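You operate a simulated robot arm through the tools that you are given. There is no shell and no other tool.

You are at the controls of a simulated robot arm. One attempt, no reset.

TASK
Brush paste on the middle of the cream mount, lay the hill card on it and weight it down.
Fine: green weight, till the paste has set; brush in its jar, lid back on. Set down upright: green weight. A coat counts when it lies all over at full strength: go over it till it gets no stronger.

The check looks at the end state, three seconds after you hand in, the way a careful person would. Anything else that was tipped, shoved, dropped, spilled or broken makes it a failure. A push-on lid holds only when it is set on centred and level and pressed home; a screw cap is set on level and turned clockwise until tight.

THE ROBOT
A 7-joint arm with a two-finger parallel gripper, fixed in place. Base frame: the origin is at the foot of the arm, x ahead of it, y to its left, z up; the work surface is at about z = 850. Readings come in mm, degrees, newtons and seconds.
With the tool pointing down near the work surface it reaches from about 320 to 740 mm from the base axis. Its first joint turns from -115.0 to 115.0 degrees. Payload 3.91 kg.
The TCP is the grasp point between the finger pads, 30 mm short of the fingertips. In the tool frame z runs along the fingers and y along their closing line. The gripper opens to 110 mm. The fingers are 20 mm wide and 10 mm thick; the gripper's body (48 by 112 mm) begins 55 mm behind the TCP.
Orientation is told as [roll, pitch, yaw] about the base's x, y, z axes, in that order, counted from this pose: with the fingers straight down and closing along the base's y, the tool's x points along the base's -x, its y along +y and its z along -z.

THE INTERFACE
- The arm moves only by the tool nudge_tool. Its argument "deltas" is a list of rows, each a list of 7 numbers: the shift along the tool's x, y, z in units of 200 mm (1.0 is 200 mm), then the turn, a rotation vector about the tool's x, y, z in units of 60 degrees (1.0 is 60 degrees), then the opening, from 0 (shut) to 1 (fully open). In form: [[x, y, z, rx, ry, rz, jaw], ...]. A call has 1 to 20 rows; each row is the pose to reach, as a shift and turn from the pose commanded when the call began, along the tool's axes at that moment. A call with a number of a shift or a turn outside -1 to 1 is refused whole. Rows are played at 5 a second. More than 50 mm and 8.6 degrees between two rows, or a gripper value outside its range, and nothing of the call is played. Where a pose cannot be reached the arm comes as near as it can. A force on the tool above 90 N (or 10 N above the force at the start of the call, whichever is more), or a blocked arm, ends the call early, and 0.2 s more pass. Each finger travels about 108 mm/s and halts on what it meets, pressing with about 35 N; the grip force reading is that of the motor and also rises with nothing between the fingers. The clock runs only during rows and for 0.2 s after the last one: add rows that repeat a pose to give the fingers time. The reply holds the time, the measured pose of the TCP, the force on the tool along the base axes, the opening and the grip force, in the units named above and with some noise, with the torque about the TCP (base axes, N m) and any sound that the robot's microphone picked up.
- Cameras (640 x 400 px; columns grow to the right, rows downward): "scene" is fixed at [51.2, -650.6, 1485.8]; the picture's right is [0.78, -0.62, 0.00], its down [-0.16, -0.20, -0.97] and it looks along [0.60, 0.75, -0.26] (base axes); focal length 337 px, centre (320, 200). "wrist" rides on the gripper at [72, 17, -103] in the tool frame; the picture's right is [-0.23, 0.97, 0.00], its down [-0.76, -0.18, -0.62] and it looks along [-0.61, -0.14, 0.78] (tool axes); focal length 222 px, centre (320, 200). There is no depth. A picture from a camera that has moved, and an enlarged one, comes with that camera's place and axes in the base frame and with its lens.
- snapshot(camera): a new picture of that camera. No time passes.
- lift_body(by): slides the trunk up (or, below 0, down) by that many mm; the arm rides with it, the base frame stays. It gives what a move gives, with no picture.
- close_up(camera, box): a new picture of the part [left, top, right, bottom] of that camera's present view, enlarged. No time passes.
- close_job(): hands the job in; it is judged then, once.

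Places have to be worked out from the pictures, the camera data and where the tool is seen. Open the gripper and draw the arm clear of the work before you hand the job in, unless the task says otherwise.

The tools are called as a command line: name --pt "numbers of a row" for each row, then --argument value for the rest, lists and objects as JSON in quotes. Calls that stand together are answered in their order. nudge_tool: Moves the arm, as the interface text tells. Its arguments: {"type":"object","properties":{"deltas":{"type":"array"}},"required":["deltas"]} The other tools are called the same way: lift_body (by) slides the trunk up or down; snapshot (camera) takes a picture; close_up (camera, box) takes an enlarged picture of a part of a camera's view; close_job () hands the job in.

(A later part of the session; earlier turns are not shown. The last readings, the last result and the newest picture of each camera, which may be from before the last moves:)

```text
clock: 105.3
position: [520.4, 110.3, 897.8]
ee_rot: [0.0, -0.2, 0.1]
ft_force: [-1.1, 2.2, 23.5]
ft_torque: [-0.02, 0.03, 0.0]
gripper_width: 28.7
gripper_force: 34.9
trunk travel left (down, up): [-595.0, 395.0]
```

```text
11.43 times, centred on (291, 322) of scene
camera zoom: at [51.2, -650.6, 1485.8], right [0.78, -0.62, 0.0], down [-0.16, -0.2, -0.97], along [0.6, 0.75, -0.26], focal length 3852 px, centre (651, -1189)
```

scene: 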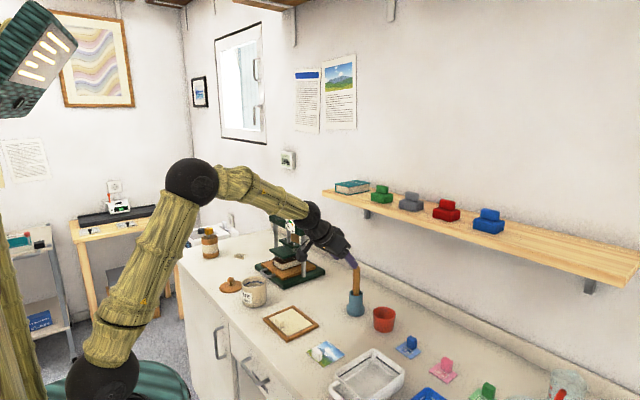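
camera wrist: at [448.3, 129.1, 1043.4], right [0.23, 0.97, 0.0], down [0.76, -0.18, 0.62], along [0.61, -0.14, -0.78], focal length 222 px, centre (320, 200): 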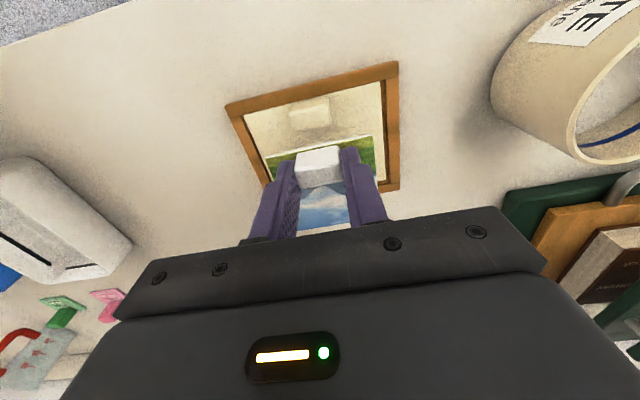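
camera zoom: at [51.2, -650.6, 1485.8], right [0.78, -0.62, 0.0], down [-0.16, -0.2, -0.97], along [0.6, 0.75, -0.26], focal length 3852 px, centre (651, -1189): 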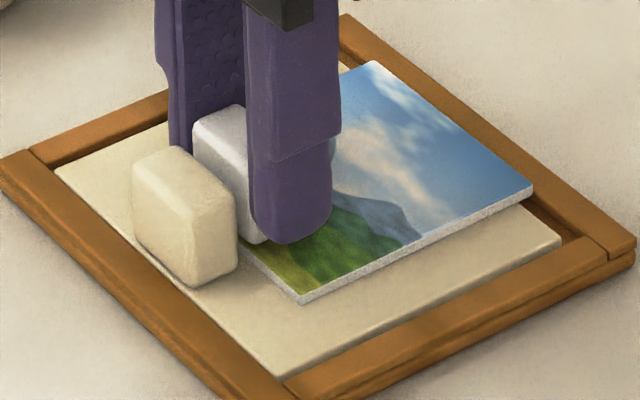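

The force is centred with no torque, so the card lies flat, its edge about 2–3 mm off the block and centred over the paste. I ease off and release.

nudge_tool --pt "0 0 -0.006 0 0 0 0.0" --pt "0 0 -0.006 0 0 0 0.4" --pt "0 0 -0.006 0 0 0 0.4" --pt "0 0 -0.05 0 0 0 0.4" --pt "0 0 -0.2 0 0 0 0.4" --pt "0 0 -0.4 0 0 0 0.4" --pt "0 0 -0.6 0 0 0 0.4" --pt "0 0 -0.6 0 0 0 0.4"

close_up --camera "scene" --box '[263, 304, 319, 339]'

snapshot --camera "wrist"

```text
clock: 107.1
position: [518.8, 110.3, 1016.5]
ee_rot: [0.1, 0.0, 0.2]
ft_force: [-0.9, -0.1, -0.7]
ft_torque: [-0.01, 0.02, 0.02]
gripper_width: 43.9
gripper_force: 0.1
trunk travel left (down, up): [-595.0, 395.0]
```

```text
11.43 times, centred on (291, 322) of scene
camera zoom: at [51.2, -650.6, 1485.8], right [0.78, -0.62, 0.0], down [-0.16, -0.2, -0.97], along [0.6, 0.75, -0.26], focal length 3852 px, centre (651, -1189)
```

zoom: 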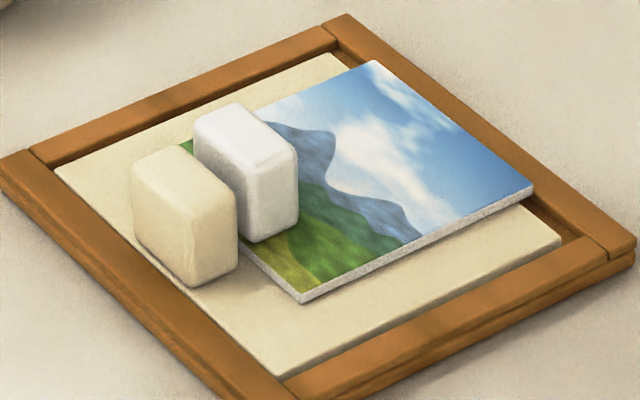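

```text
taken
camera wrist: at [445.2, 127.4, 1120.0], right [0.23, 0.97, 0.0], down [0.76, -0.18, 0.62], along [0.61, -0.14, -0.78], focal length 222 px, centre (320, 200)
```

wrist: 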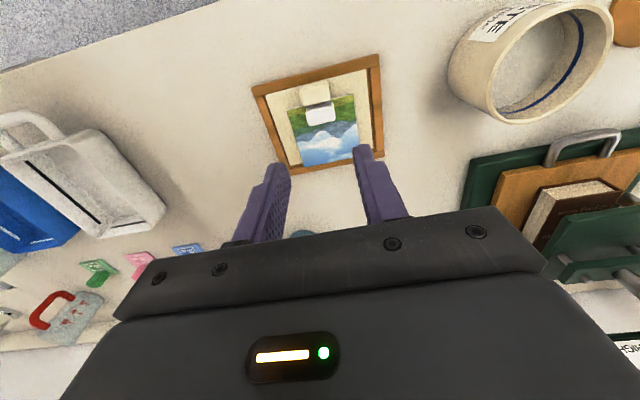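

The card is laid. I check its seat from above and plan the weight pick-up with closer views of the shelf.

close_up --camera "wrist" --box '[240, 50, 400, 180]'

close_up --camera "scene" --box '[360, 175, 408, 211]'

```text
3.08 times, centred on (320, 115) of wrist
camera zoom: at [445.2, 127.4, 1120.0], right [0.23, 0.97, 0.0], down [0.76, -0.18, 0.62], along [0.61, -0.14, -0.78], focal length 684 px, centre (320, 462)
```

zoom: 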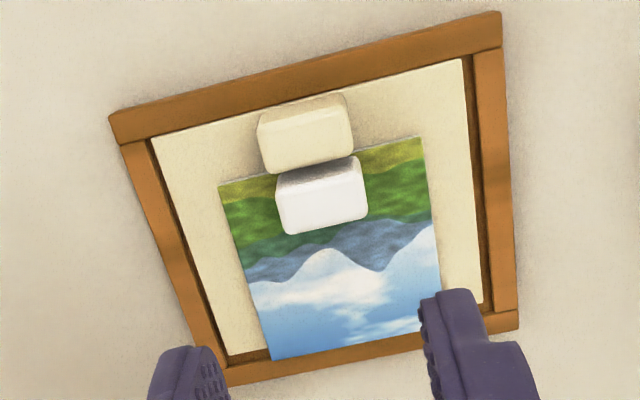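

```text
11.11 times, centred on (384, 193) of scene
camera zoom: at [51.2, -650.6, 1485.8], right [0.78, -0.62, 0.0], down [-0.16, -0.2, -0.97], along [0.6, 0.75, -0.26], focal length 3744 px, centre (-391, 278)
```

zoom: 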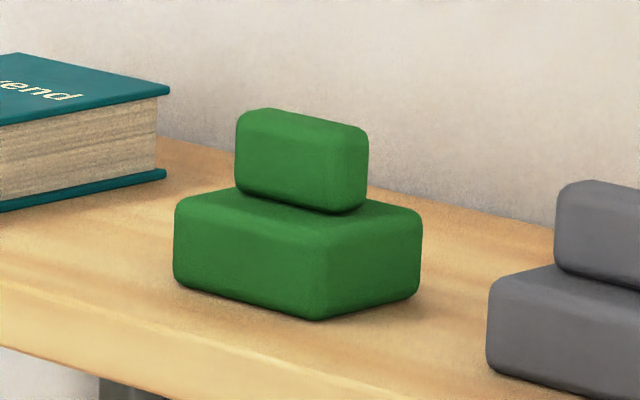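

The card lies flat on the mount (the mount stands proud of its frame). Next the green weight: by the scene view its base is about x 777–819, y −31…16 on the shelf (z ≈ 1222), with a handle block about 29 mm wide in y. I raise the trunk to reach it.

lift_body --by 270

snapshot --camera "scene"

```text
clock: 109.9
position: [518.4, 109.4, 1284.8]
ee_rot: [-0.1, 0.0, 0.2]
ft_force: [-1.1, 0.2, 0.5]
ft_torque: [0.0, 0.0, -0.03]
gripper_width: 44.1
gripper_force: 0.0
trunk travel left (down, up): [-865.0, 125.0]
```

```text
taken
```

scene: 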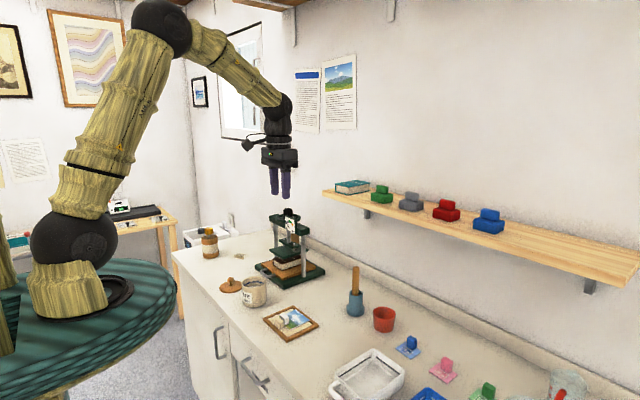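

Clear above everything. I move to a pre-approach 110 mm back from the weight's handle with the tool tilted 45°.

nudge_tool --pt "-0.12 -0.085 -0.06 0 -0.107 0 0.5" --pt "-0.26 -0.17 -0.11 0 -0.214 0 0.5" --pt "-0.4 -0.25 -0.16 0 -0.321 0 0.5" --pt "-0.54 -0.335 -0.21 0 -0.429 0 0.5" --pt "-0.68 -0.42 -0.26 0 -0.536 0 0.5" --pt "-0.81 -0.5 -0.3 0 -0.643 0 0.5" --pt "-0.94 -0.585 -0.33 0 -0.75 0 0.5" --pt "-0.94 -0.585 -0.33 0 -0.75 0 0.5"

snapshot --camera "wrist"

snapshot --camera "scene"

```text
clock: 111.7
position: [704.5, -6.0, 1355.6]
ee_rot: [-0.1, -45.1, 0.1]
ft_force: [0.0, 0.2, 0.0]
ft_torque: [0.03, 0.0, 0.01]
gripper_width: 54.8
gripper_force: 0.1
trunk travel left (down, up): [-865.0, 125.0]
```

```text
taken
camera wrist: at [579.0, 10.6, 1376.0], right [0.16, 0.97, 0.16], down [0.1, -0.18, 0.98], along [0.98, -0.14, -0.12], focal length 222 px, centre (320, 200)
```

wrist: 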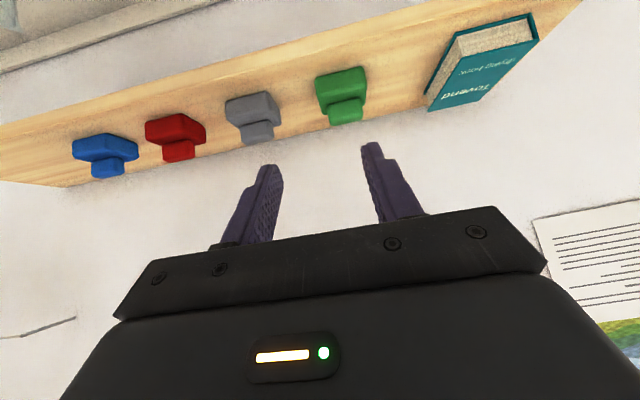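

```text
taken
```

scene: 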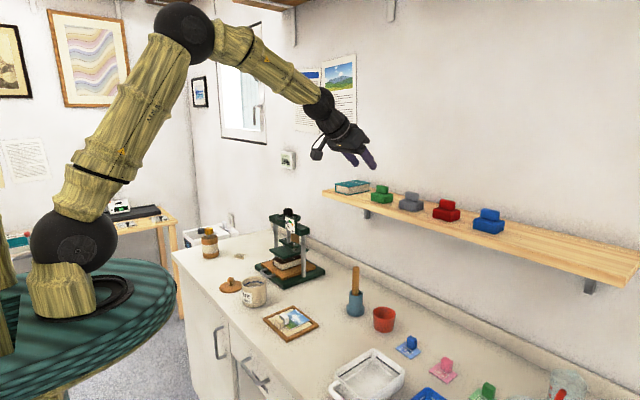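

close_up --camera "wrist" --box '[280, 50, 420, 140]'

close_up --camera "scene" --box '[320, 130, 416, 210]'

```text
4.44 times, centred on (350, 95) of wrist
camera zoom: at [579.0, 10.6, 1376.0], right [0.16, 0.97, 0.16], down [0.1, -0.18, 0.98], along [0.98, -0.14, -0.12], focal length 987 px, centre (187, 667)
```

zoom: 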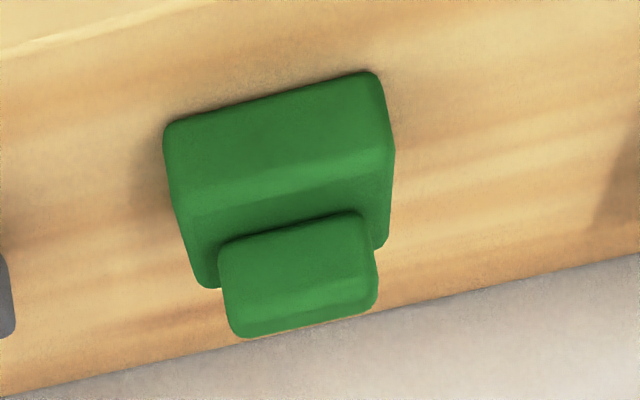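

```text
5.00 times, centred on (368, 170) of scene
camera zoom: at [51.2, -650.6, 1485.8], right [0.78, -0.62, 0.0], down [-0.16, -0.2, -0.97], along [0.6, 0.75, -0.26], focal length 1685 px, centre (80, 350)
```

zoom: 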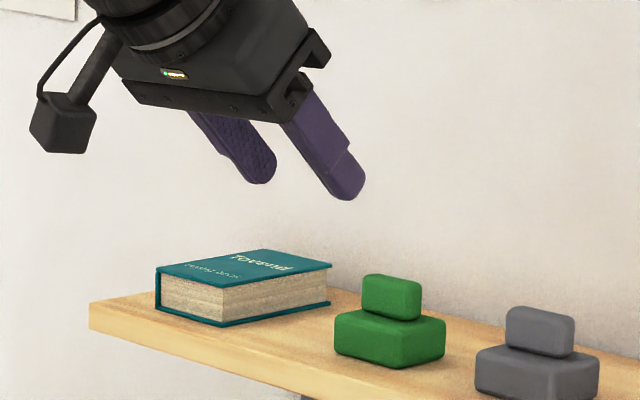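

Triangulating both views puts the shelf top at z ≈ 1211.5 and the green weight's base at x 808–850, y −6…44, with the handle centre near (829, 20, 1246). I align at a pre-approach and check.

nudge_tool --pt "-0.034 0.065 0.107 0 0 0 0.55" --pt "-0.068 0.13 0.2135 0 0 0 0.55" --pt "-0.068 0.13 0.2135 0 0 0 0.55"

snapshot --camera "wrist"

close_up --camera "wrist" --box '[240, 70, 400, 180]'

close_up --camera "scene" --box '[340, 150, 420, 210]'

```text
clock: 112.5
position: [747.7, 19.2, 1331.5]
ee_rot: [0.0, -45.1, 0.1]
ft_force: [-0.7, -0.3, 0.3]
ft_torque: [0.02, -0.01, 0.01]
gripper_width: 60.8
gripper_force: 0.1
trunk travel left (down, up): [-865.0, 125.0]
```

```text
taken
camera wrist: at [621.1, 35.7, 1353.3], right [0.16, 0.97, 0.16], down [0.1, -0.18, 0.98], along [0.98, -0.14, -0.12], focal length 222 px, centre (320, 200)
```

wrist: 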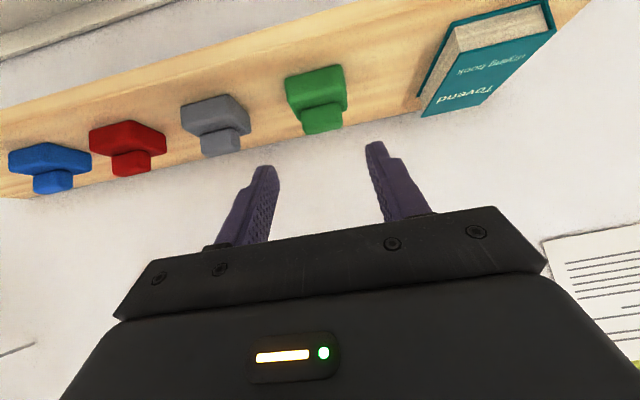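

```text
3.64 times, centred on (320, 125) of wrist
camera zoom: at [621.1, 35.7, 1353.3], right [0.16, 0.97, 0.16], down [0.1, -0.18, 0.98], along [0.98, -0.14, -0.12], focal length 808 px, centre (320, 473)
```

zoom: 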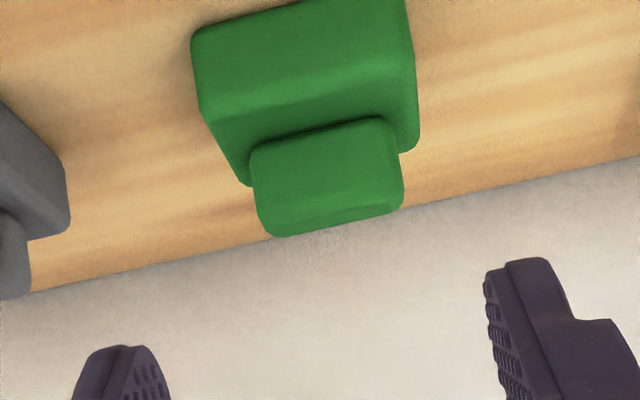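

```text
6.67 times, centred on (380, 180) of scene
camera zoom: at [51.2, -650.6, 1485.8], right [0.78, -0.62, 0.0], down [-0.16, -0.2, -0.97], along [0.6, 0.75, -0.26], focal length 2247 px, centre (-80, 333)
```

zoom: 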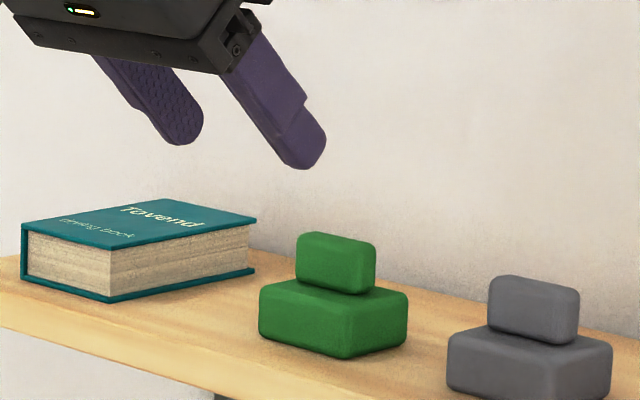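

The handle is in line, about 2 mm toward +y. I advance most of the way along the tool axis and check again.

nudge_tool --pt "-0.003 0.0095 0.12 0 0 0 0.55" --pt "-0.006 0.0095 0.24 0 0 0 0.55" --pt "-0.008 0.0095 0.34 0 0 0 0.55" --pt "-0.01 0.0095 0.42 0 0 0 0.55" --pt "-0.01 0.0095 0.42 0 0 0 0.55"

close_up --camera "wrist" --box '[220, 80, 420, 220]'

close_up --camera "scene" --box '[340, 160, 420, 220]'

```text
clock: 113.7
position: [805.2, 23.0, 1272.9]
ee_rot: [0.0, -45.0, 0.1]
ft_force: [-0.9, 0.0, 0.1]
ft_torque: [0.02, 0.03, 0.03]
gripper_width: 60.6
gripper_force: 0.1
trunk travel left (down, up): [-865.0, 125.0]
```

```text
2.86 times, centred on (320, 150) of wrist
camera zoom: at [681.2, 40.0, 1295.4], right [0.16, 0.97, 0.16], down [0.1, -0.18, 0.98], along [0.98, -0.14, -0.12], focal length 635 px, centre (320, 343)
```

zoom: 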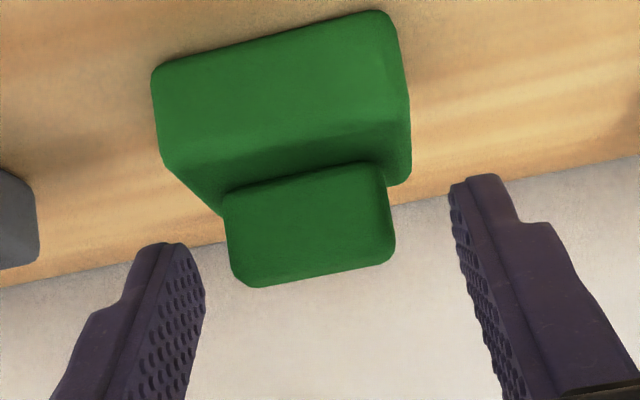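

```text
6.67 times, centred on (380, 190) of scene
camera zoom: at [51.2, -650.6, 1485.8], right [0.78, -0.62, 0.0], down [-0.16, -0.2, -0.97], along [0.6, 0.75, -0.26], focal length 2247 px, centre (-80, 267)
```

zoom: 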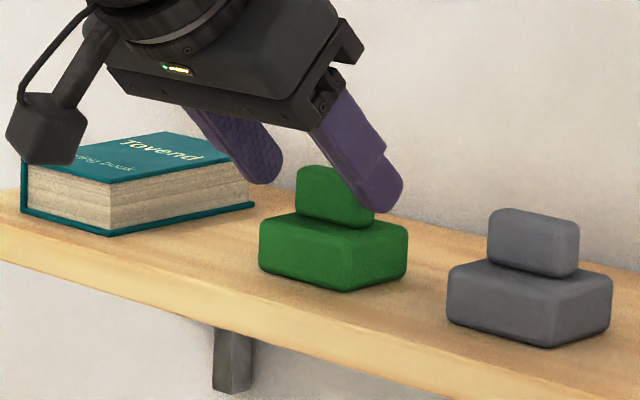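

The handle is about 2.5 mm toward −y of the jaw centre and the fingertips are just above the base. I correct, advance 9 mm and close.

nudge_tool --pt "0 -0.0125 0.02 0 0 0 0.55" --pt "0 -0.0125 0.046 0 0 0 0.55" --pt "0 -0.0125 0.046 0 0 0 0.3" --pt "0 -0.0125 0.046 0 0 0 0.0" --pt "0 -0.0125 0.046 0 0 0 0.0" --pt "0 -0.0125 0.046 0 0 0 0.0"

close_up --camera "wrist" --box '[220, 80, 420, 220]'

close_up --camera "scene" --box '[340, 160, 420, 220]'

```text
clock: 115.1
position: [813.4, 19.4, 1266.1]
ee_rot: [0.0, -45.0, 0.1]
ft_force: [1.7, 2.3, 2.0]
ft_torque: [0.0, -0.08, 0.08]
gripper_width: 39.7
gripper_force: 35.0
trunk travel left (down, up): [-865.0, 125.0]
```

```text
2.86 times, centred on (320, 150) of wrist
camera zoom: at [688.4, 36.9, 1288.6], right [0.16, 0.97, 0.16], down [0.1, -0.18, 0.98], along [0.98, -0.14, -0.12], focal length 635 px, centre (320, 343)
```

zoom: 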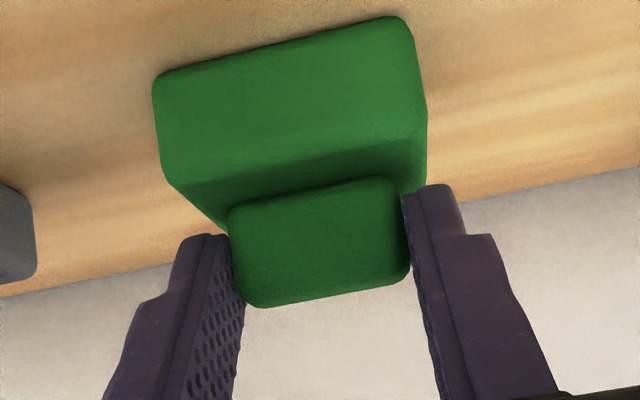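

```text
6.67 times, centred on (380, 190) of scene
camera zoom: at [51.2, -650.6, 1485.8], right [0.78, -0.62, 0.0], down [-0.16, -0.2, -0.97], along [0.6, 0.75, -0.26], focal length 2247 px, centre (-80, 267)
```

zoom: 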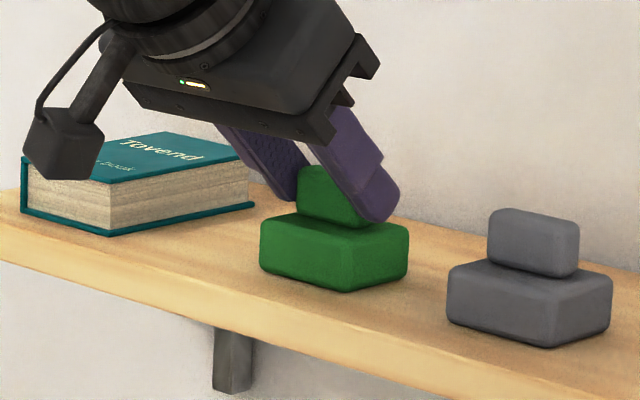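

The handle is 39.7 mm wide and held only by the fingertips' front part. I reopen slightly, move 6 mm further in +x and close again for a fuller grip.

nudge_tool --pt "0 0 0 0 0 0 0.48" --pt "0 0 0 0 0 0 0.48" --pt "-0.0212 0 0.0212 0 0 0 0.48" --pt "-0.0212 0 0.0212 0 0 0 0.48" --pt "-0.0212 0 0.0212 0 0 0 0.2" --pt "-0.0212 0 0.0212 0 0 0 0.0" --pt "-0.0212 0 0.0212 0 0 0 0.0"

close_up --camera "wrist" --box '[220, 80, 420, 220]'

close_up --camera "scene" --box '[350, 170, 414, 210]'

```text
clock: 116.7
position: [819.9, 17.8, 1266.1]
ee_rot: [-0.1, -44.9, 0.1]
ft_force: [-1.5, 1.5, -0.1]
ft_torque: [-0.03, 0.11, -0.02]
gripper_width: 39.4
gripper_force: 35.2
trunk travel left (down, up): [-865.0, 125.0]
```

```text
2.86 times, centred on (320, 150) of wrist
camera zoom: at [694.7, 36.0, 1288.6], right [0.16, 0.97, 0.16], down [0.1, -0.18, 0.98], along [0.98, -0.14, -0.12], focal length 635 px, centre (320, 343)
```

zoom: 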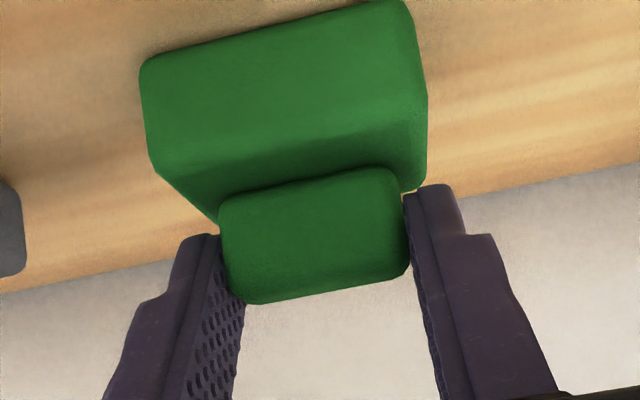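

```text
10.00 times, centred on (382, 190) of scene
camera zoom: at [51.2, -650.6, 1485.8], right [0.78, -0.62, 0.0], down [-0.16, -0.2, -0.97], along [0.6, 0.75, -0.26], focal length 3370 px, centre (-300, 300)
```

zoom: 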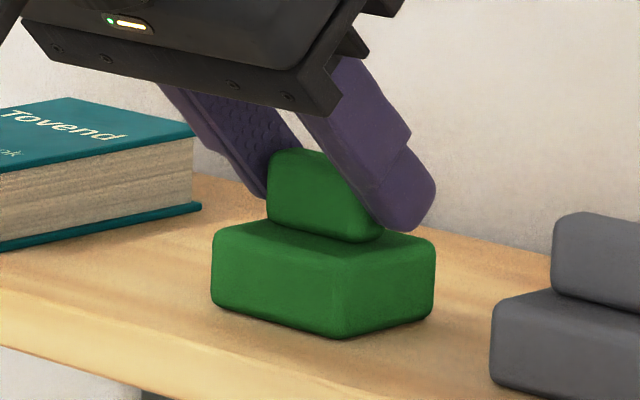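

The fingers now cover the handle well. I lift the weight straight up a little and check that it holds level.

nudge_tool --pt "-0.0177 0 -0.0177 0 0 0 0" --pt "-0.053 0 -0.053 0 0 0 0" --pt "-0.106 0 -0.106 0 0 0 0" --pt "-0.1414 0 -0.1414 0 0 0 0" --pt "-0.1414 0 -0.1414 0 0 0 0"

close_up --camera "wrist" --box '[220, 80, 420, 220]'

close_up --camera "scene" --box '[350, 150, 430, 210]'

```text
clock: 117.9
position: [821.1, 19.5, 1306.0]
ee_rot: [-0.1, -44.9, 0.1]
ft_force: [0.1, -0.4, -4.4]
ft_torque: [-0.02, 0.03, 0.01]
gripper_width: 39.4
gripper_force: 34.7
trunk travel left (down, up): [-865.0, 125.0]
```

```text
2.86 times, centred on (320, 150) of wrist
camera zoom: at [695.4, 36.4, 1328.0], right [0.16, 0.97, 0.16], down [0.1, -0.18, 0.98], along [0.98, -0.14, -0.13], focal length 635 px, centre (320, 343)
```

zoom: 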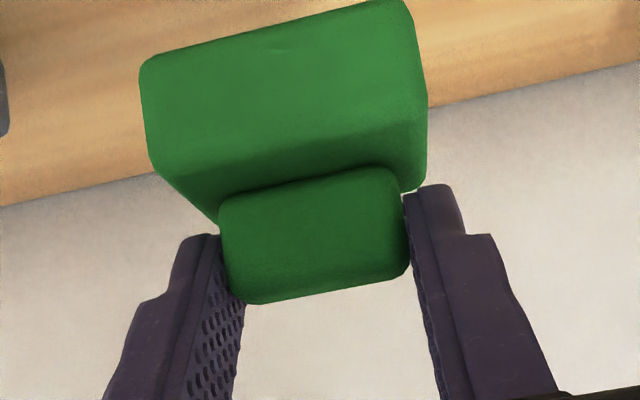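

```text
6.67 times, centred on (390, 180) of scene
camera zoom: at [51.2, -650.6, 1485.8], right [0.78, -0.62, 0.0], down [-0.16, -0.2, -0.97], along [0.6, 0.75, -0.26], focal length 2247 px, centre (-147, 333)
```

zoom: 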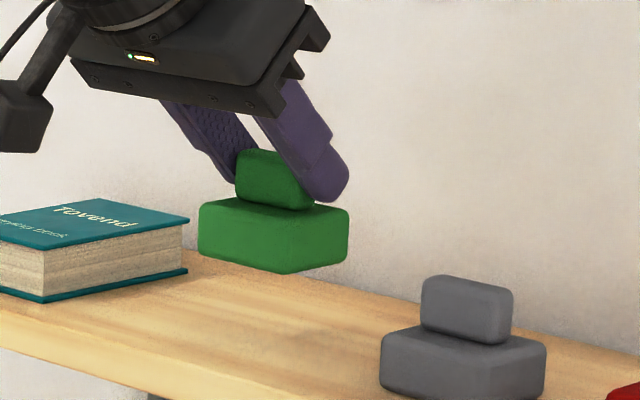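

The weight is held level (4.4 N). I draw it back off the shelf and toward the mount, staying high.

nudge_tool --pt "0.1414 0 -0.1768 0 0 0 0" --pt "0.2828 0 -0.3535 0 0 0 0" --pt "0.4101 0.075 -0.509 0 0 0 0" --pt "0.5338 0.2 -0.6328 0 0 0 0" --pt "0.6575 0.325 -0.7565 0 0 0 0" --pt "0.7812 0.455 -0.8802 0 0 0 0" --pt "0.7812 0.455 -0.8802 0 0 0 0"

snapshot --camera "scene"

```text
clock: 119.5
position: [587.6, 107.5, 1320.2]
ee_rot: [0.1, -44.9, -0.1]
ft_force: [-0.3, 0.1, -4.9]
ft_torque: [0.03, 0.04, -0.01]
gripper_width: 39.7
gripper_force: 34.9
trunk travel left (down, up): [-865.0, 125.0]
```

```text
taken
```

scene: 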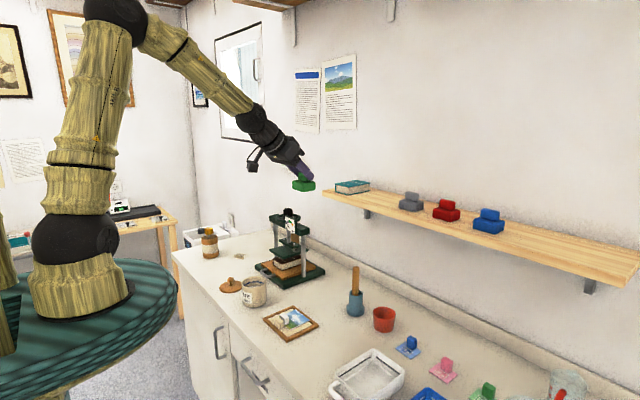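

Clear of the shelf. I lower the trunk by 300 mm.

lift_body --by -300

close_up --camera "scene" --box '[251, 252, 347, 342]'

snapshot --camera "wrist"

```text
clock: 122.5
position: [585.1, 110.1, 1022.3]
ee_rot: [0.0, -45.1, 0.1]
ft_force: [-0.1, 0.0, -3.6]
ft_torque: [-0.01, 0.03, -0.01]
gripper_width: 39.6
gripper_force: 35.1
trunk travel left (down, up): [-565.0, 425.0]
```

```text
4.44 times, centred on (299, 297) of scene
camera zoom: at [51.2, -650.6, 1485.8], right [0.78, -0.62, 0.0], down [-0.16, -0.2, -0.97], along [0.6, 0.75, -0.26], focal length 1498 px, centre (413, -231)
```

zoom: 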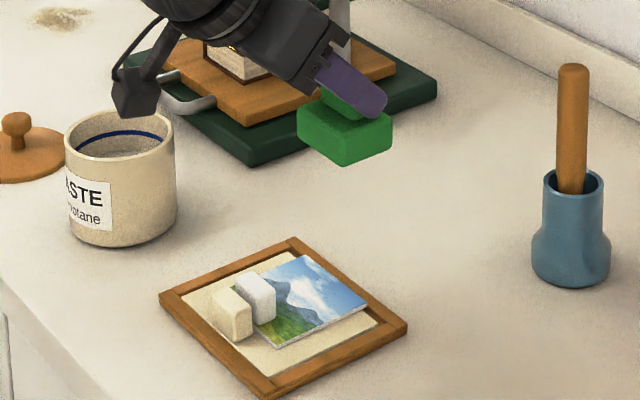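

```text
taken
camera wrist: at [460.0, 127.2, 1043.7], right [0.16, 0.97, 0.16], down [0.1, -0.18, 0.98], along [0.98, -0.14, -0.12], focal length 222 px, centre (320, 200)
```

wrist: 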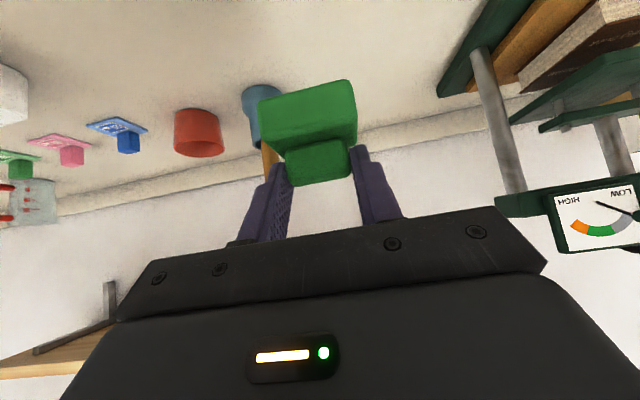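

I move above the card so the weight's base will land on the free part beyond the card's tab, stopping about 28 mm above it.

nudge_tool --pt "0.1 0 0.036 0 0 0 0" --pt "0.2 0 0.0725 0 0 0 0" --pt "0.3 0 0.109 0 0 0 0" --pt "0.3995 0 0.145 0 0 0 0" --pt "0.3995 0 0.145 0 0 0 0"

close_up --camera "scene" --box '[255, 292, 327, 342]'

snapshot --camera "wrist"

```text
clock: 123.7
position: [549.7, 108.3, 943.8]
ee_rot: [0.1, -45.1, 0.1]
ft_force: [0.3, -0.1, -4.6]
ft_torque: [-0.01, 0.01, 0.0]
gripper_width: 39.9
gripper_force: 34.5
trunk travel left (down, up): [-565.0, 425.0]
```

```text
8.00 times, centred on (291, 317) of scene
camera zoom: at [51.2, -650.6, 1485.8], right [0.78, -0.62, 0.0], down [-0.16, -0.2, -0.97], along [0.6, 0.75, -0.26], focal length 2696 px, centre (552, -736)
```

zoom: 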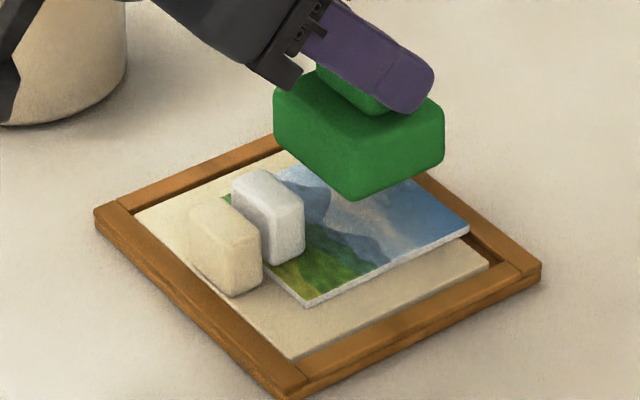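

```text
taken
camera wrist: at [424.6, 125.5, 965.5], right [0.16, 0.97, 0.16], down [0.1, -0.18, 0.98], along [0.98, -0.14, -0.12], focal length 222 px, centre (320, 200)
```

wrist: 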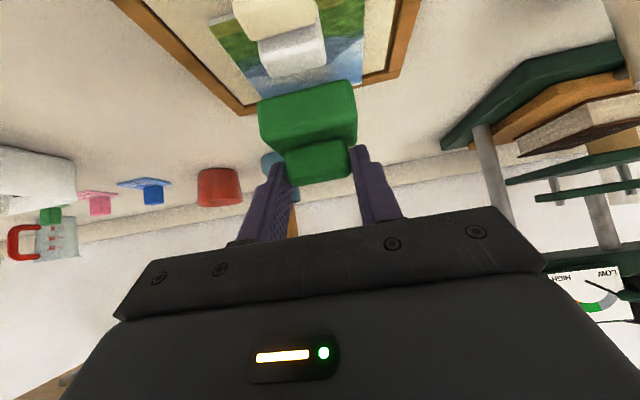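

The base would land at about x 535–583, y 80–129; the card is x 512–586 with its tab ending near 530. I shift +4 mm in y and lower 20 mm.

nudge_tool --pt "0 0.02 0 0 0 0 0" --pt "0.0283 0.02 0.0283 0 0 0 0" --pt "0.0566 0.02 0.0566 0 0 0 0" --pt "0.0707 0.02 0.0707 0 0 0 0" --pt "0.0707 0.02 0.0707 0 0 0 0"

close_up --camera "scene" --box '[255, 292, 327, 342]'

```text
clock: 124.9
position: [549.1, 114.6, 924.5]
ee_rot: [0.0, -45.0, 0.1]
ft_force: [0.1, -0.3, -3.3]
ft_torque: [0.01, 0.06, -0.01]
gripper_width: 39.6
gripper_force: 35.0
trunk travel left (down, up): [-565.0, 425.0]
```

```text
8.00 times, centred on (291, 317) of scene
camera zoom: at [51.2, -650.6, 1485.8], right [0.78, -0.62, 0.0], down [-0.16, -0.2, -0.97], along [0.6, 0.75, -0.26], focal length 2696 px, centre (552, -736)
```

zoom: 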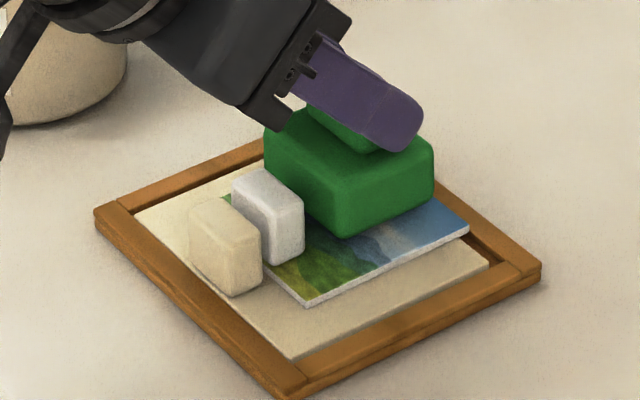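

The weight is just above the card, clear of the tab. I lower in 1.5 mm steps to contact.

nudge_tool --pt "0.0053 0 0.0053 0 0 0 0" --pt "0.0106 0 0.0106 0 0 0 0" --pt "0.0159 0 0.0159 0 0 0 0" --pt "0.0159 0 0.0159 0 0 0 0"

close_up --camera "scene" --box '[255, 292, 327, 342]'

```text
clock: 125.9
position: [549.3, 114.6, 920.0]
ee_rot: [0.0, -45.1, 0.0]
ft_force: [-0.2, 0.5, 1.6]
ft_torque: [-0.08, 0.07, -0.03]
gripper_width: 39.7
gripper_force: 34.5
trunk travel left (down, up): [-565.0, 425.0]
```

```text
8.00 times, centred on (291, 317) of scene
camera zoom: at [51.2, -650.6, 1485.8], right [0.78, -0.62, 0.0], down [-0.16, -0.2, -0.97], along [0.6, 0.75, -0.26], focal length 2696 px, centre (552, -736)
```

zoom: 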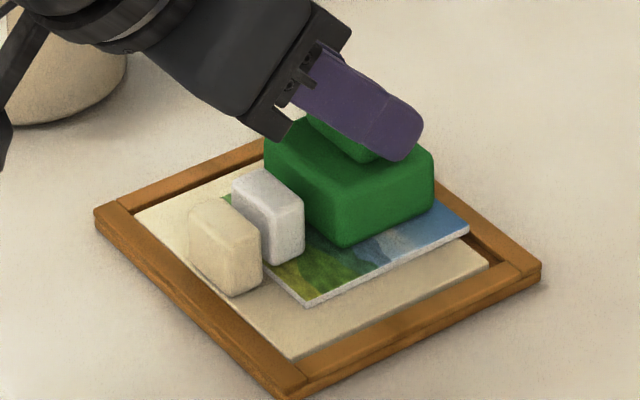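

Contact has begun. I lower another 0.6 mm, release, and withdraw along the tool axis.

nudge_tool --pt "0.0021 0 0.0021 0 0 0 0" --pt "0.0021 0 0.0021 0 0 0 0.45" --pt "0.0021 0 0.0021 0 0 0 0.52" --pt "0.0021 0 0.0021 0 0 0 0.52" --pt "0.0021 0 -0.1 0 0 0 0.52" --pt "0.0021 0 -0.25 0 0 0 0.52" --pt "0.0021 0 -0.45 0 0 0 0.52" --pt "0.0021 0 -0.45 0 0 0 0.52"

close_up --camera "scene" --box '[255, 292, 327, 342]'

snapshot --camera "wrist"

```text
clock: 127.7
position: [485.8, 112.9, 984.1]
ee_rot: [0.0, -45.0, -0.1]
ft_force: [-0.4, 0.0, -0.5]
ft_torque: [-0.01, 0.02, 0.03]
gripper_width: 57.1
gripper_force: 0.0
trunk travel left (down, up): [-565.0, 425.0]
```

```text
8.00 times, centred on (291, 317) of scene
camera zoom: at [51.2, -650.6, 1485.8], right [0.78, -0.62, 0.0], down [-0.16, -0.2, -0.97], along [0.6, 0.75, -0.26], focal length 2696 px, centre (552, -736)
```

zoom: 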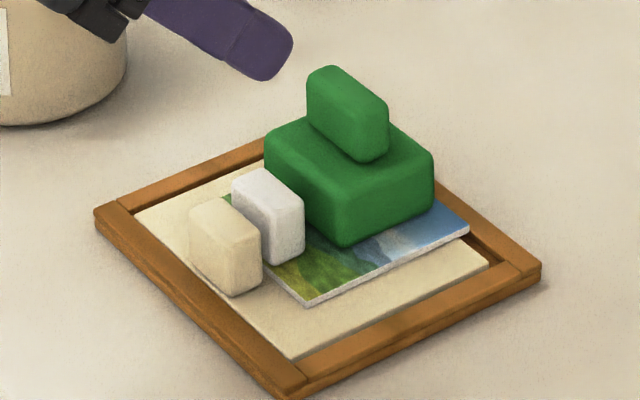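

```text
taken
camera wrist: at [360.2, 130.2, 1006.3], right [0.16, 0.97, 0.16], down [0.1, -0.18, 0.98], along [0.98, -0.14, -0.12], focal length 222 px, centre (320, 200)
```

wrist: 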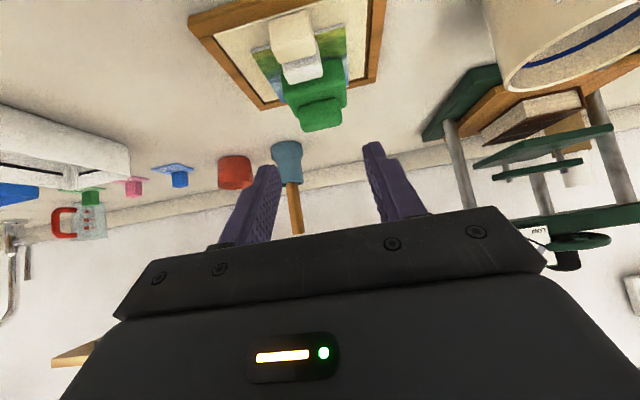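

The green weight stands upright on the card. Now the lid: I bring the tool upright and rise, heading toward the lid at about (490, 431).

nudge_tool --pt "-0.025 0.05 -0.035 0 0.125 0 0.5" --pt "-0.05 0.1 -0.07 0 0.25 0 0.5" --pt "-0.085 0.2 -0.1 0 0.375 0 0.5" --pt "-0.12 0.3 -0.125 0 0.5 0 0.5" --pt "-0.1414 0.4 -0.1414 0 0.625 0 0.5" --pt "-0.1414 0.5 -0.1414 0 0.75 0 0.5" --pt "-0.1414 0.6 -0.1414 0 0.75 0 0.5"

snapshot --camera "wrist"

```text
clock: 129.3
position: [483.8, 232.8, 1023.3]
ee_rot: [0.1, 0.0, 0.0]
ft_force: [-0.3, -0.9, 0.2]
ft_torque: [0.0, 0.03, 0.01]
gripper_width: 55.2
gripper_force: 0.0
trunk travel left (down, up): [-565.0, 425.0]
```

```text
taken
camera wrist: at [411.3, 251.2, 1126.7], right [0.23, 0.97, 0.0], down [0.76, -0.18, 0.62], along [0.61, -0.14, -0.78], focal length 222 px, centre (320, 200)
```

wrist: 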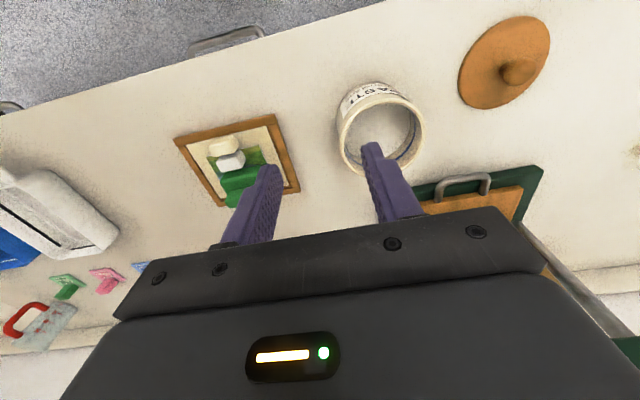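

I continue left to above the lid.

nudge_tool --pt "-0.007 0.2 0 0 0 0 0.5" --pt "-0.013 0.4 0 0 0 0 0.5" --pt "-0.02 0.6 0 0 0 0 0.5" --pt "-0.027 0.8 0 0 0 0 0.5" --pt "-0.0335 0.99 0 0 0 0 0.5" --pt "-0.0335 0.99 0.25 0 0 0 0.5" --pt "-0.0335 0.99 0.25 0 0 0 0.5"

snapshot --camera "wrist"

close_up --camera "wrist" --box '[260, 70, 380, 170]'

```text
clock: 130.9
position: [490.6, 437.4, 970.2]
ee_rot: [0.0, 0.0, 0.1]
ft_force: [-0.1, -0.5, -0.6]
ft_torque: [0.02, 0.04, 0.0]
gripper_width: 55.3
gripper_force: 0.1
trunk travel left (down, up): [-565.0, 425.0]
```

```text
taken
camera wrist: at [417.9, 453.5, 1074.4], right [0.23, 0.97, 0.0], down [0.76, -0.18, 0.62], along [0.61, -0.14, -0.78], focal length 222 px, centre (320, 200)
```

wrist: 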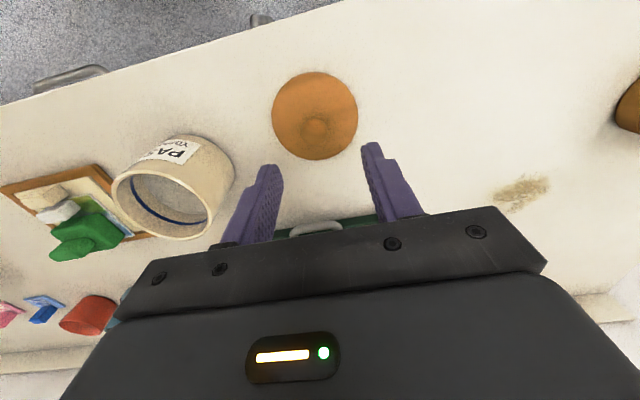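

```text
4.00 times, centred on (320, 120) of wrist
camera zoom: at [417.9, 453.5, 1074.4], right [0.23, 0.97, 0.0], down [0.76, -0.18, 0.62], along [0.61, -0.14, -0.78], focal length 888 px, centre (320, 520)
```

zoom: 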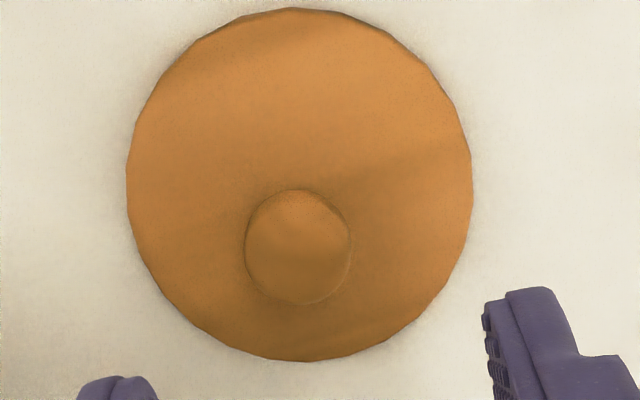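

The knob is about 2.5 mm in +x and 5.6 mm in −y from the axis. I correct and descend to z ≈ 905.

nudge_tool --pt "-0.0125 -0.028 0.1 0 0 0 0.5" --pt "-0.0125 -0.028 0.22 0 0 0 0.5" --pt "-0.0125 -0.028 0.325 0 0 0 0.5" --pt "-0.0125 -0.028 0.325 0 0 0 0.5"

close_up --camera "wrist" --box '[220, 100, 420, 225]'

```text
clock: 131.9
position: [494.9, 428.8, 907.1]
ee_rot: [0.0, 0.1, 0.1]
ft_force: [0.0, 0.2, 0.2]
ft_torque: [0.0, -0.02, 0.01]
gripper_width: 54.9
gripper_force: 0.0
trunk travel left (down, up): [-565.0, 425.0]
```

```text
3.20 times, centred on (320, 162) of wrist
camera zoom: at [421.5, 445.6, 1010.7], right [0.23, 0.97, 0.0], down [0.76, -0.18, 0.62], along [0.61, -0.14, -0.78], focal length 711 px, centre (320, 320)
```

zoom: 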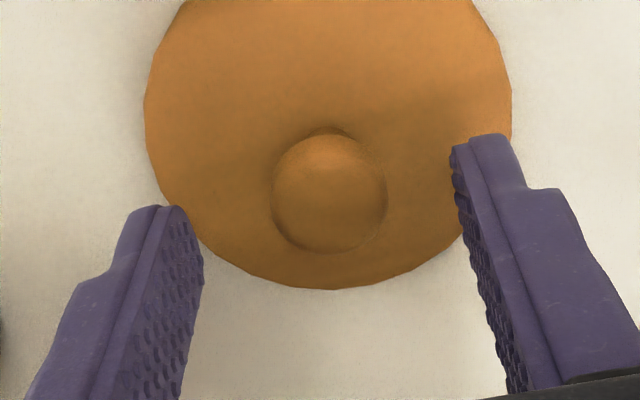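

The knob is now slightly on the other side (about −3 mm in x, +2.5 mm in y). I correct, descend to z ≈ 893 and close.

nudge_tool --pt "0.015 0.0125 0.035 0 0 0 0.5" --pt "0.015 0.0125 0.068 0 0 0 0.5" --pt "0.015 0.0125 0.068 0 0 0 0.2" --pt "0.015 0.0125 0.068 0 0 0 0.0" --pt "0.015 0.0125 0.068 0 0 0 0.0"

close_up --camera "wrist" --box '[220, 100, 420, 225]'

close_up --camera "scene" --box '[210, 250, 270, 300]'

```text
clock: 133.1
position: [489.6, 430.0, 893.4]
ee_rot: [0.1, 0.0, 0.0]
ft_force: [-0.1, 0.0, 0.2]
ft_torque: [-0.02, 0.02, 0.05]
gripper_width: 22.1
gripper_force: 34.6
trunk travel left (down, up): [-565.0, 425.0]
```

```text
3.20 times, centred on (320, 162) of wrist
camera zoom: at [416.8, 447.0, 997.0], right [0.23, 0.97, 0.0], down [0.76, -0.18, 0.62], along [0.61, -0.14, -0.78], focal length 711 px, centre (320, 320)
```

zoom: 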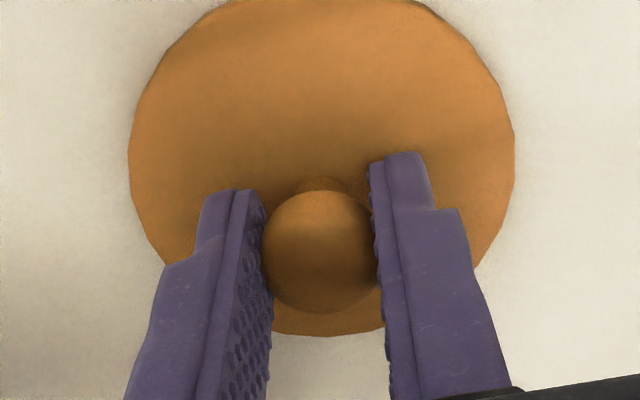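

```text
8.00 times, centred on (240, 275) of scene
camera zoom: at [51.2, -650.6, 1485.8], right [0.78, -0.62, 0.0], down [-0.16, -0.2, -0.97], along [0.6, 0.75, -0.26], focal length 2696 px, centre (960, -400)
```

zoom: 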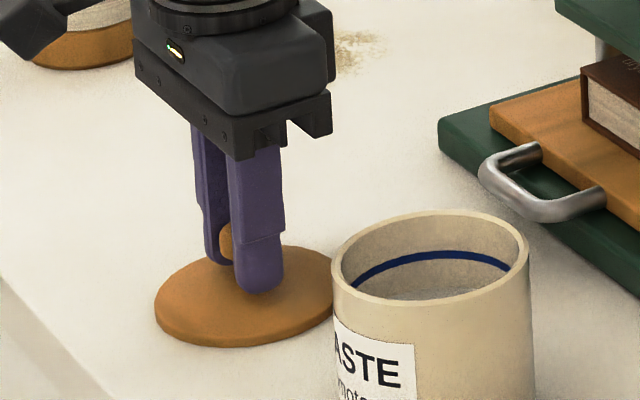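

The lid is gripped again. Since it was set down exactly (−24, +143) mm from the pot, I lift it 105 mm and carry it (+24, −143) back, then check alignment.

nudge_tool --pt "0 0 -0.1 0 0 0 0" --pt "0 0 -0.3 0 0 0 0" --pt "0 0 -0.525 0 0 0 0" --pt "-0.03 -0.18 -0.525 0 0 0 0" --pt "-0.06 -0.36 -0.525 0 0 0 0" --pt "-0.09 -0.54 -0.525 0 0 0 0" --pt "-0.12 -0.715 -0.525 0 0 0 0" --pt "-0.12 -0.715 -0.525 0 0 0 0"

close_up --camera "scene" --box '[220, 250, 292, 310]'

close_up --camera "wrist" --box '[220, 50, 420, 200]'

```text
clock: 134.9
position: [516.1, 287.7, 998.9]
ee_rot: [0.0, -0.1, 0.0]
ft_force: [1.0, -0.9, -0.3]
ft_torque: [0.01, 0.02, -0.01]
gripper_width: 22.1
gripper_force: 34.8
trunk travel left (down, up): [-565.0, 425.0]
```

```text
6.67 times, centred on (256, 280) of scene
camera zoom: at [51.2, -650.6, 1485.8], right [0.78, -0.62, 0.0], down [-0.16, -0.2, -0.97], along [0.6, 0.75, -0.26], focal length 2247 px, centre (747, -333)
```

zoom: 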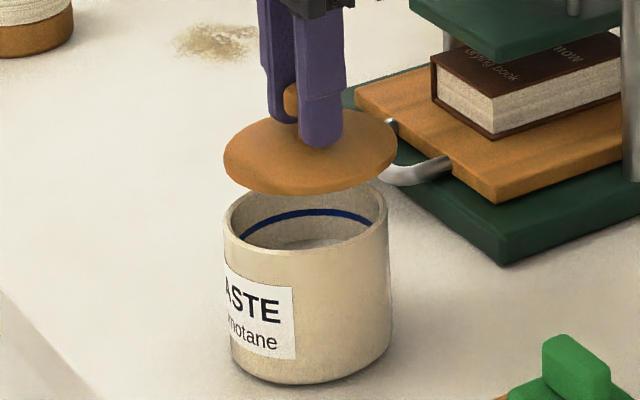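

```text
2.67 times, centred on (320, 125) of wrist
camera zoom: at [443.0, 304.7, 1103.6], right [0.23, 0.97, 0.0], down [0.76, -0.18, 0.62], along [0.61, -0.14, -0.78], focal length 592 px, centre (320, 400)
```

zoom: 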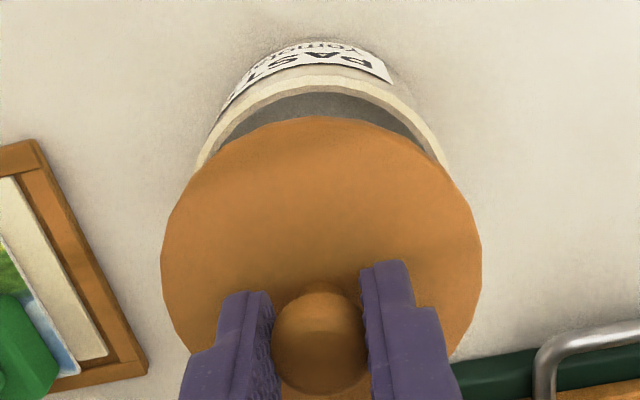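

The pot has not moved, but the lid appears about 2–3 mm too far in +x. I shift −2 mm in x and lower to about 9 mm above seating to check again.

nudge_tool --pt "0.01 0 0 0 0 0 0" --pt "0.01 0 0.05 0 0 0 0" --pt "0.01 0 0.1 0 0 0 0" --pt "0.01 0 0.1 0 0 0 0"

close_up --camera "scene" --box '[228, 262, 280, 302]'

close_up --camera "wrist" --box '[220, 50, 420, 200]'

```text
clock: 135.9
position: [512.9, 286.1, 979.4]
ee_rot: [0.0, 0.0, 0.1]
ft_force: [0.9, -0.1, -0.1]
ft_torque: [-0.01, -0.03, 0.0]
gripper_width: 21.8
gripper_force: 35.0
trunk travel left (down, up): [-565.0, 425.0]
```

```text
10.00 times, centred on (254, 282) of scene
camera zoom: at [51.2, -650.6, 1485.8], right [0.78, -0.62, 0.0], down [-0.16, -0.2, -0.97], along [0.6, 0.75, -0.26], focal length 3370 px, centre (980, -620)
```

zoom: 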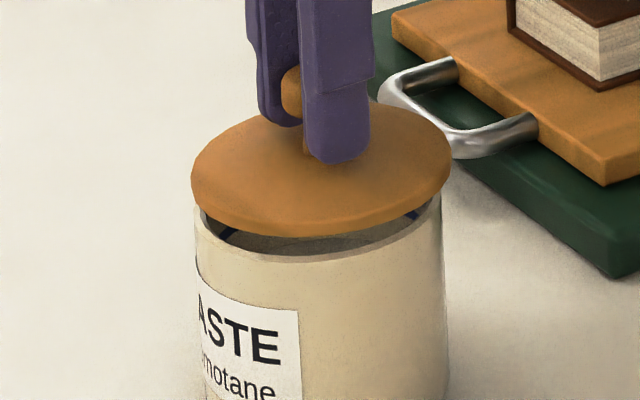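

```text
2.67 times, centred on (320, 125) of wrist
camera zoom: at [439.5, 303.4, 1082.9], right [0.23, 0.97, 0.0], down [0.76, -0.18, 0.62], along [0.61, -0.14, -0.78], focal length 592 px, centre (320, 400)
```

zoom: 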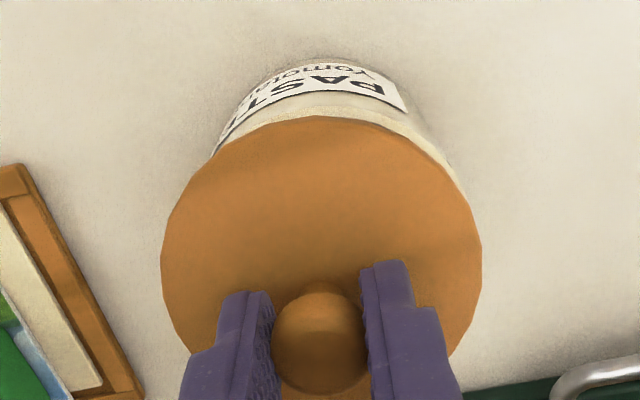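

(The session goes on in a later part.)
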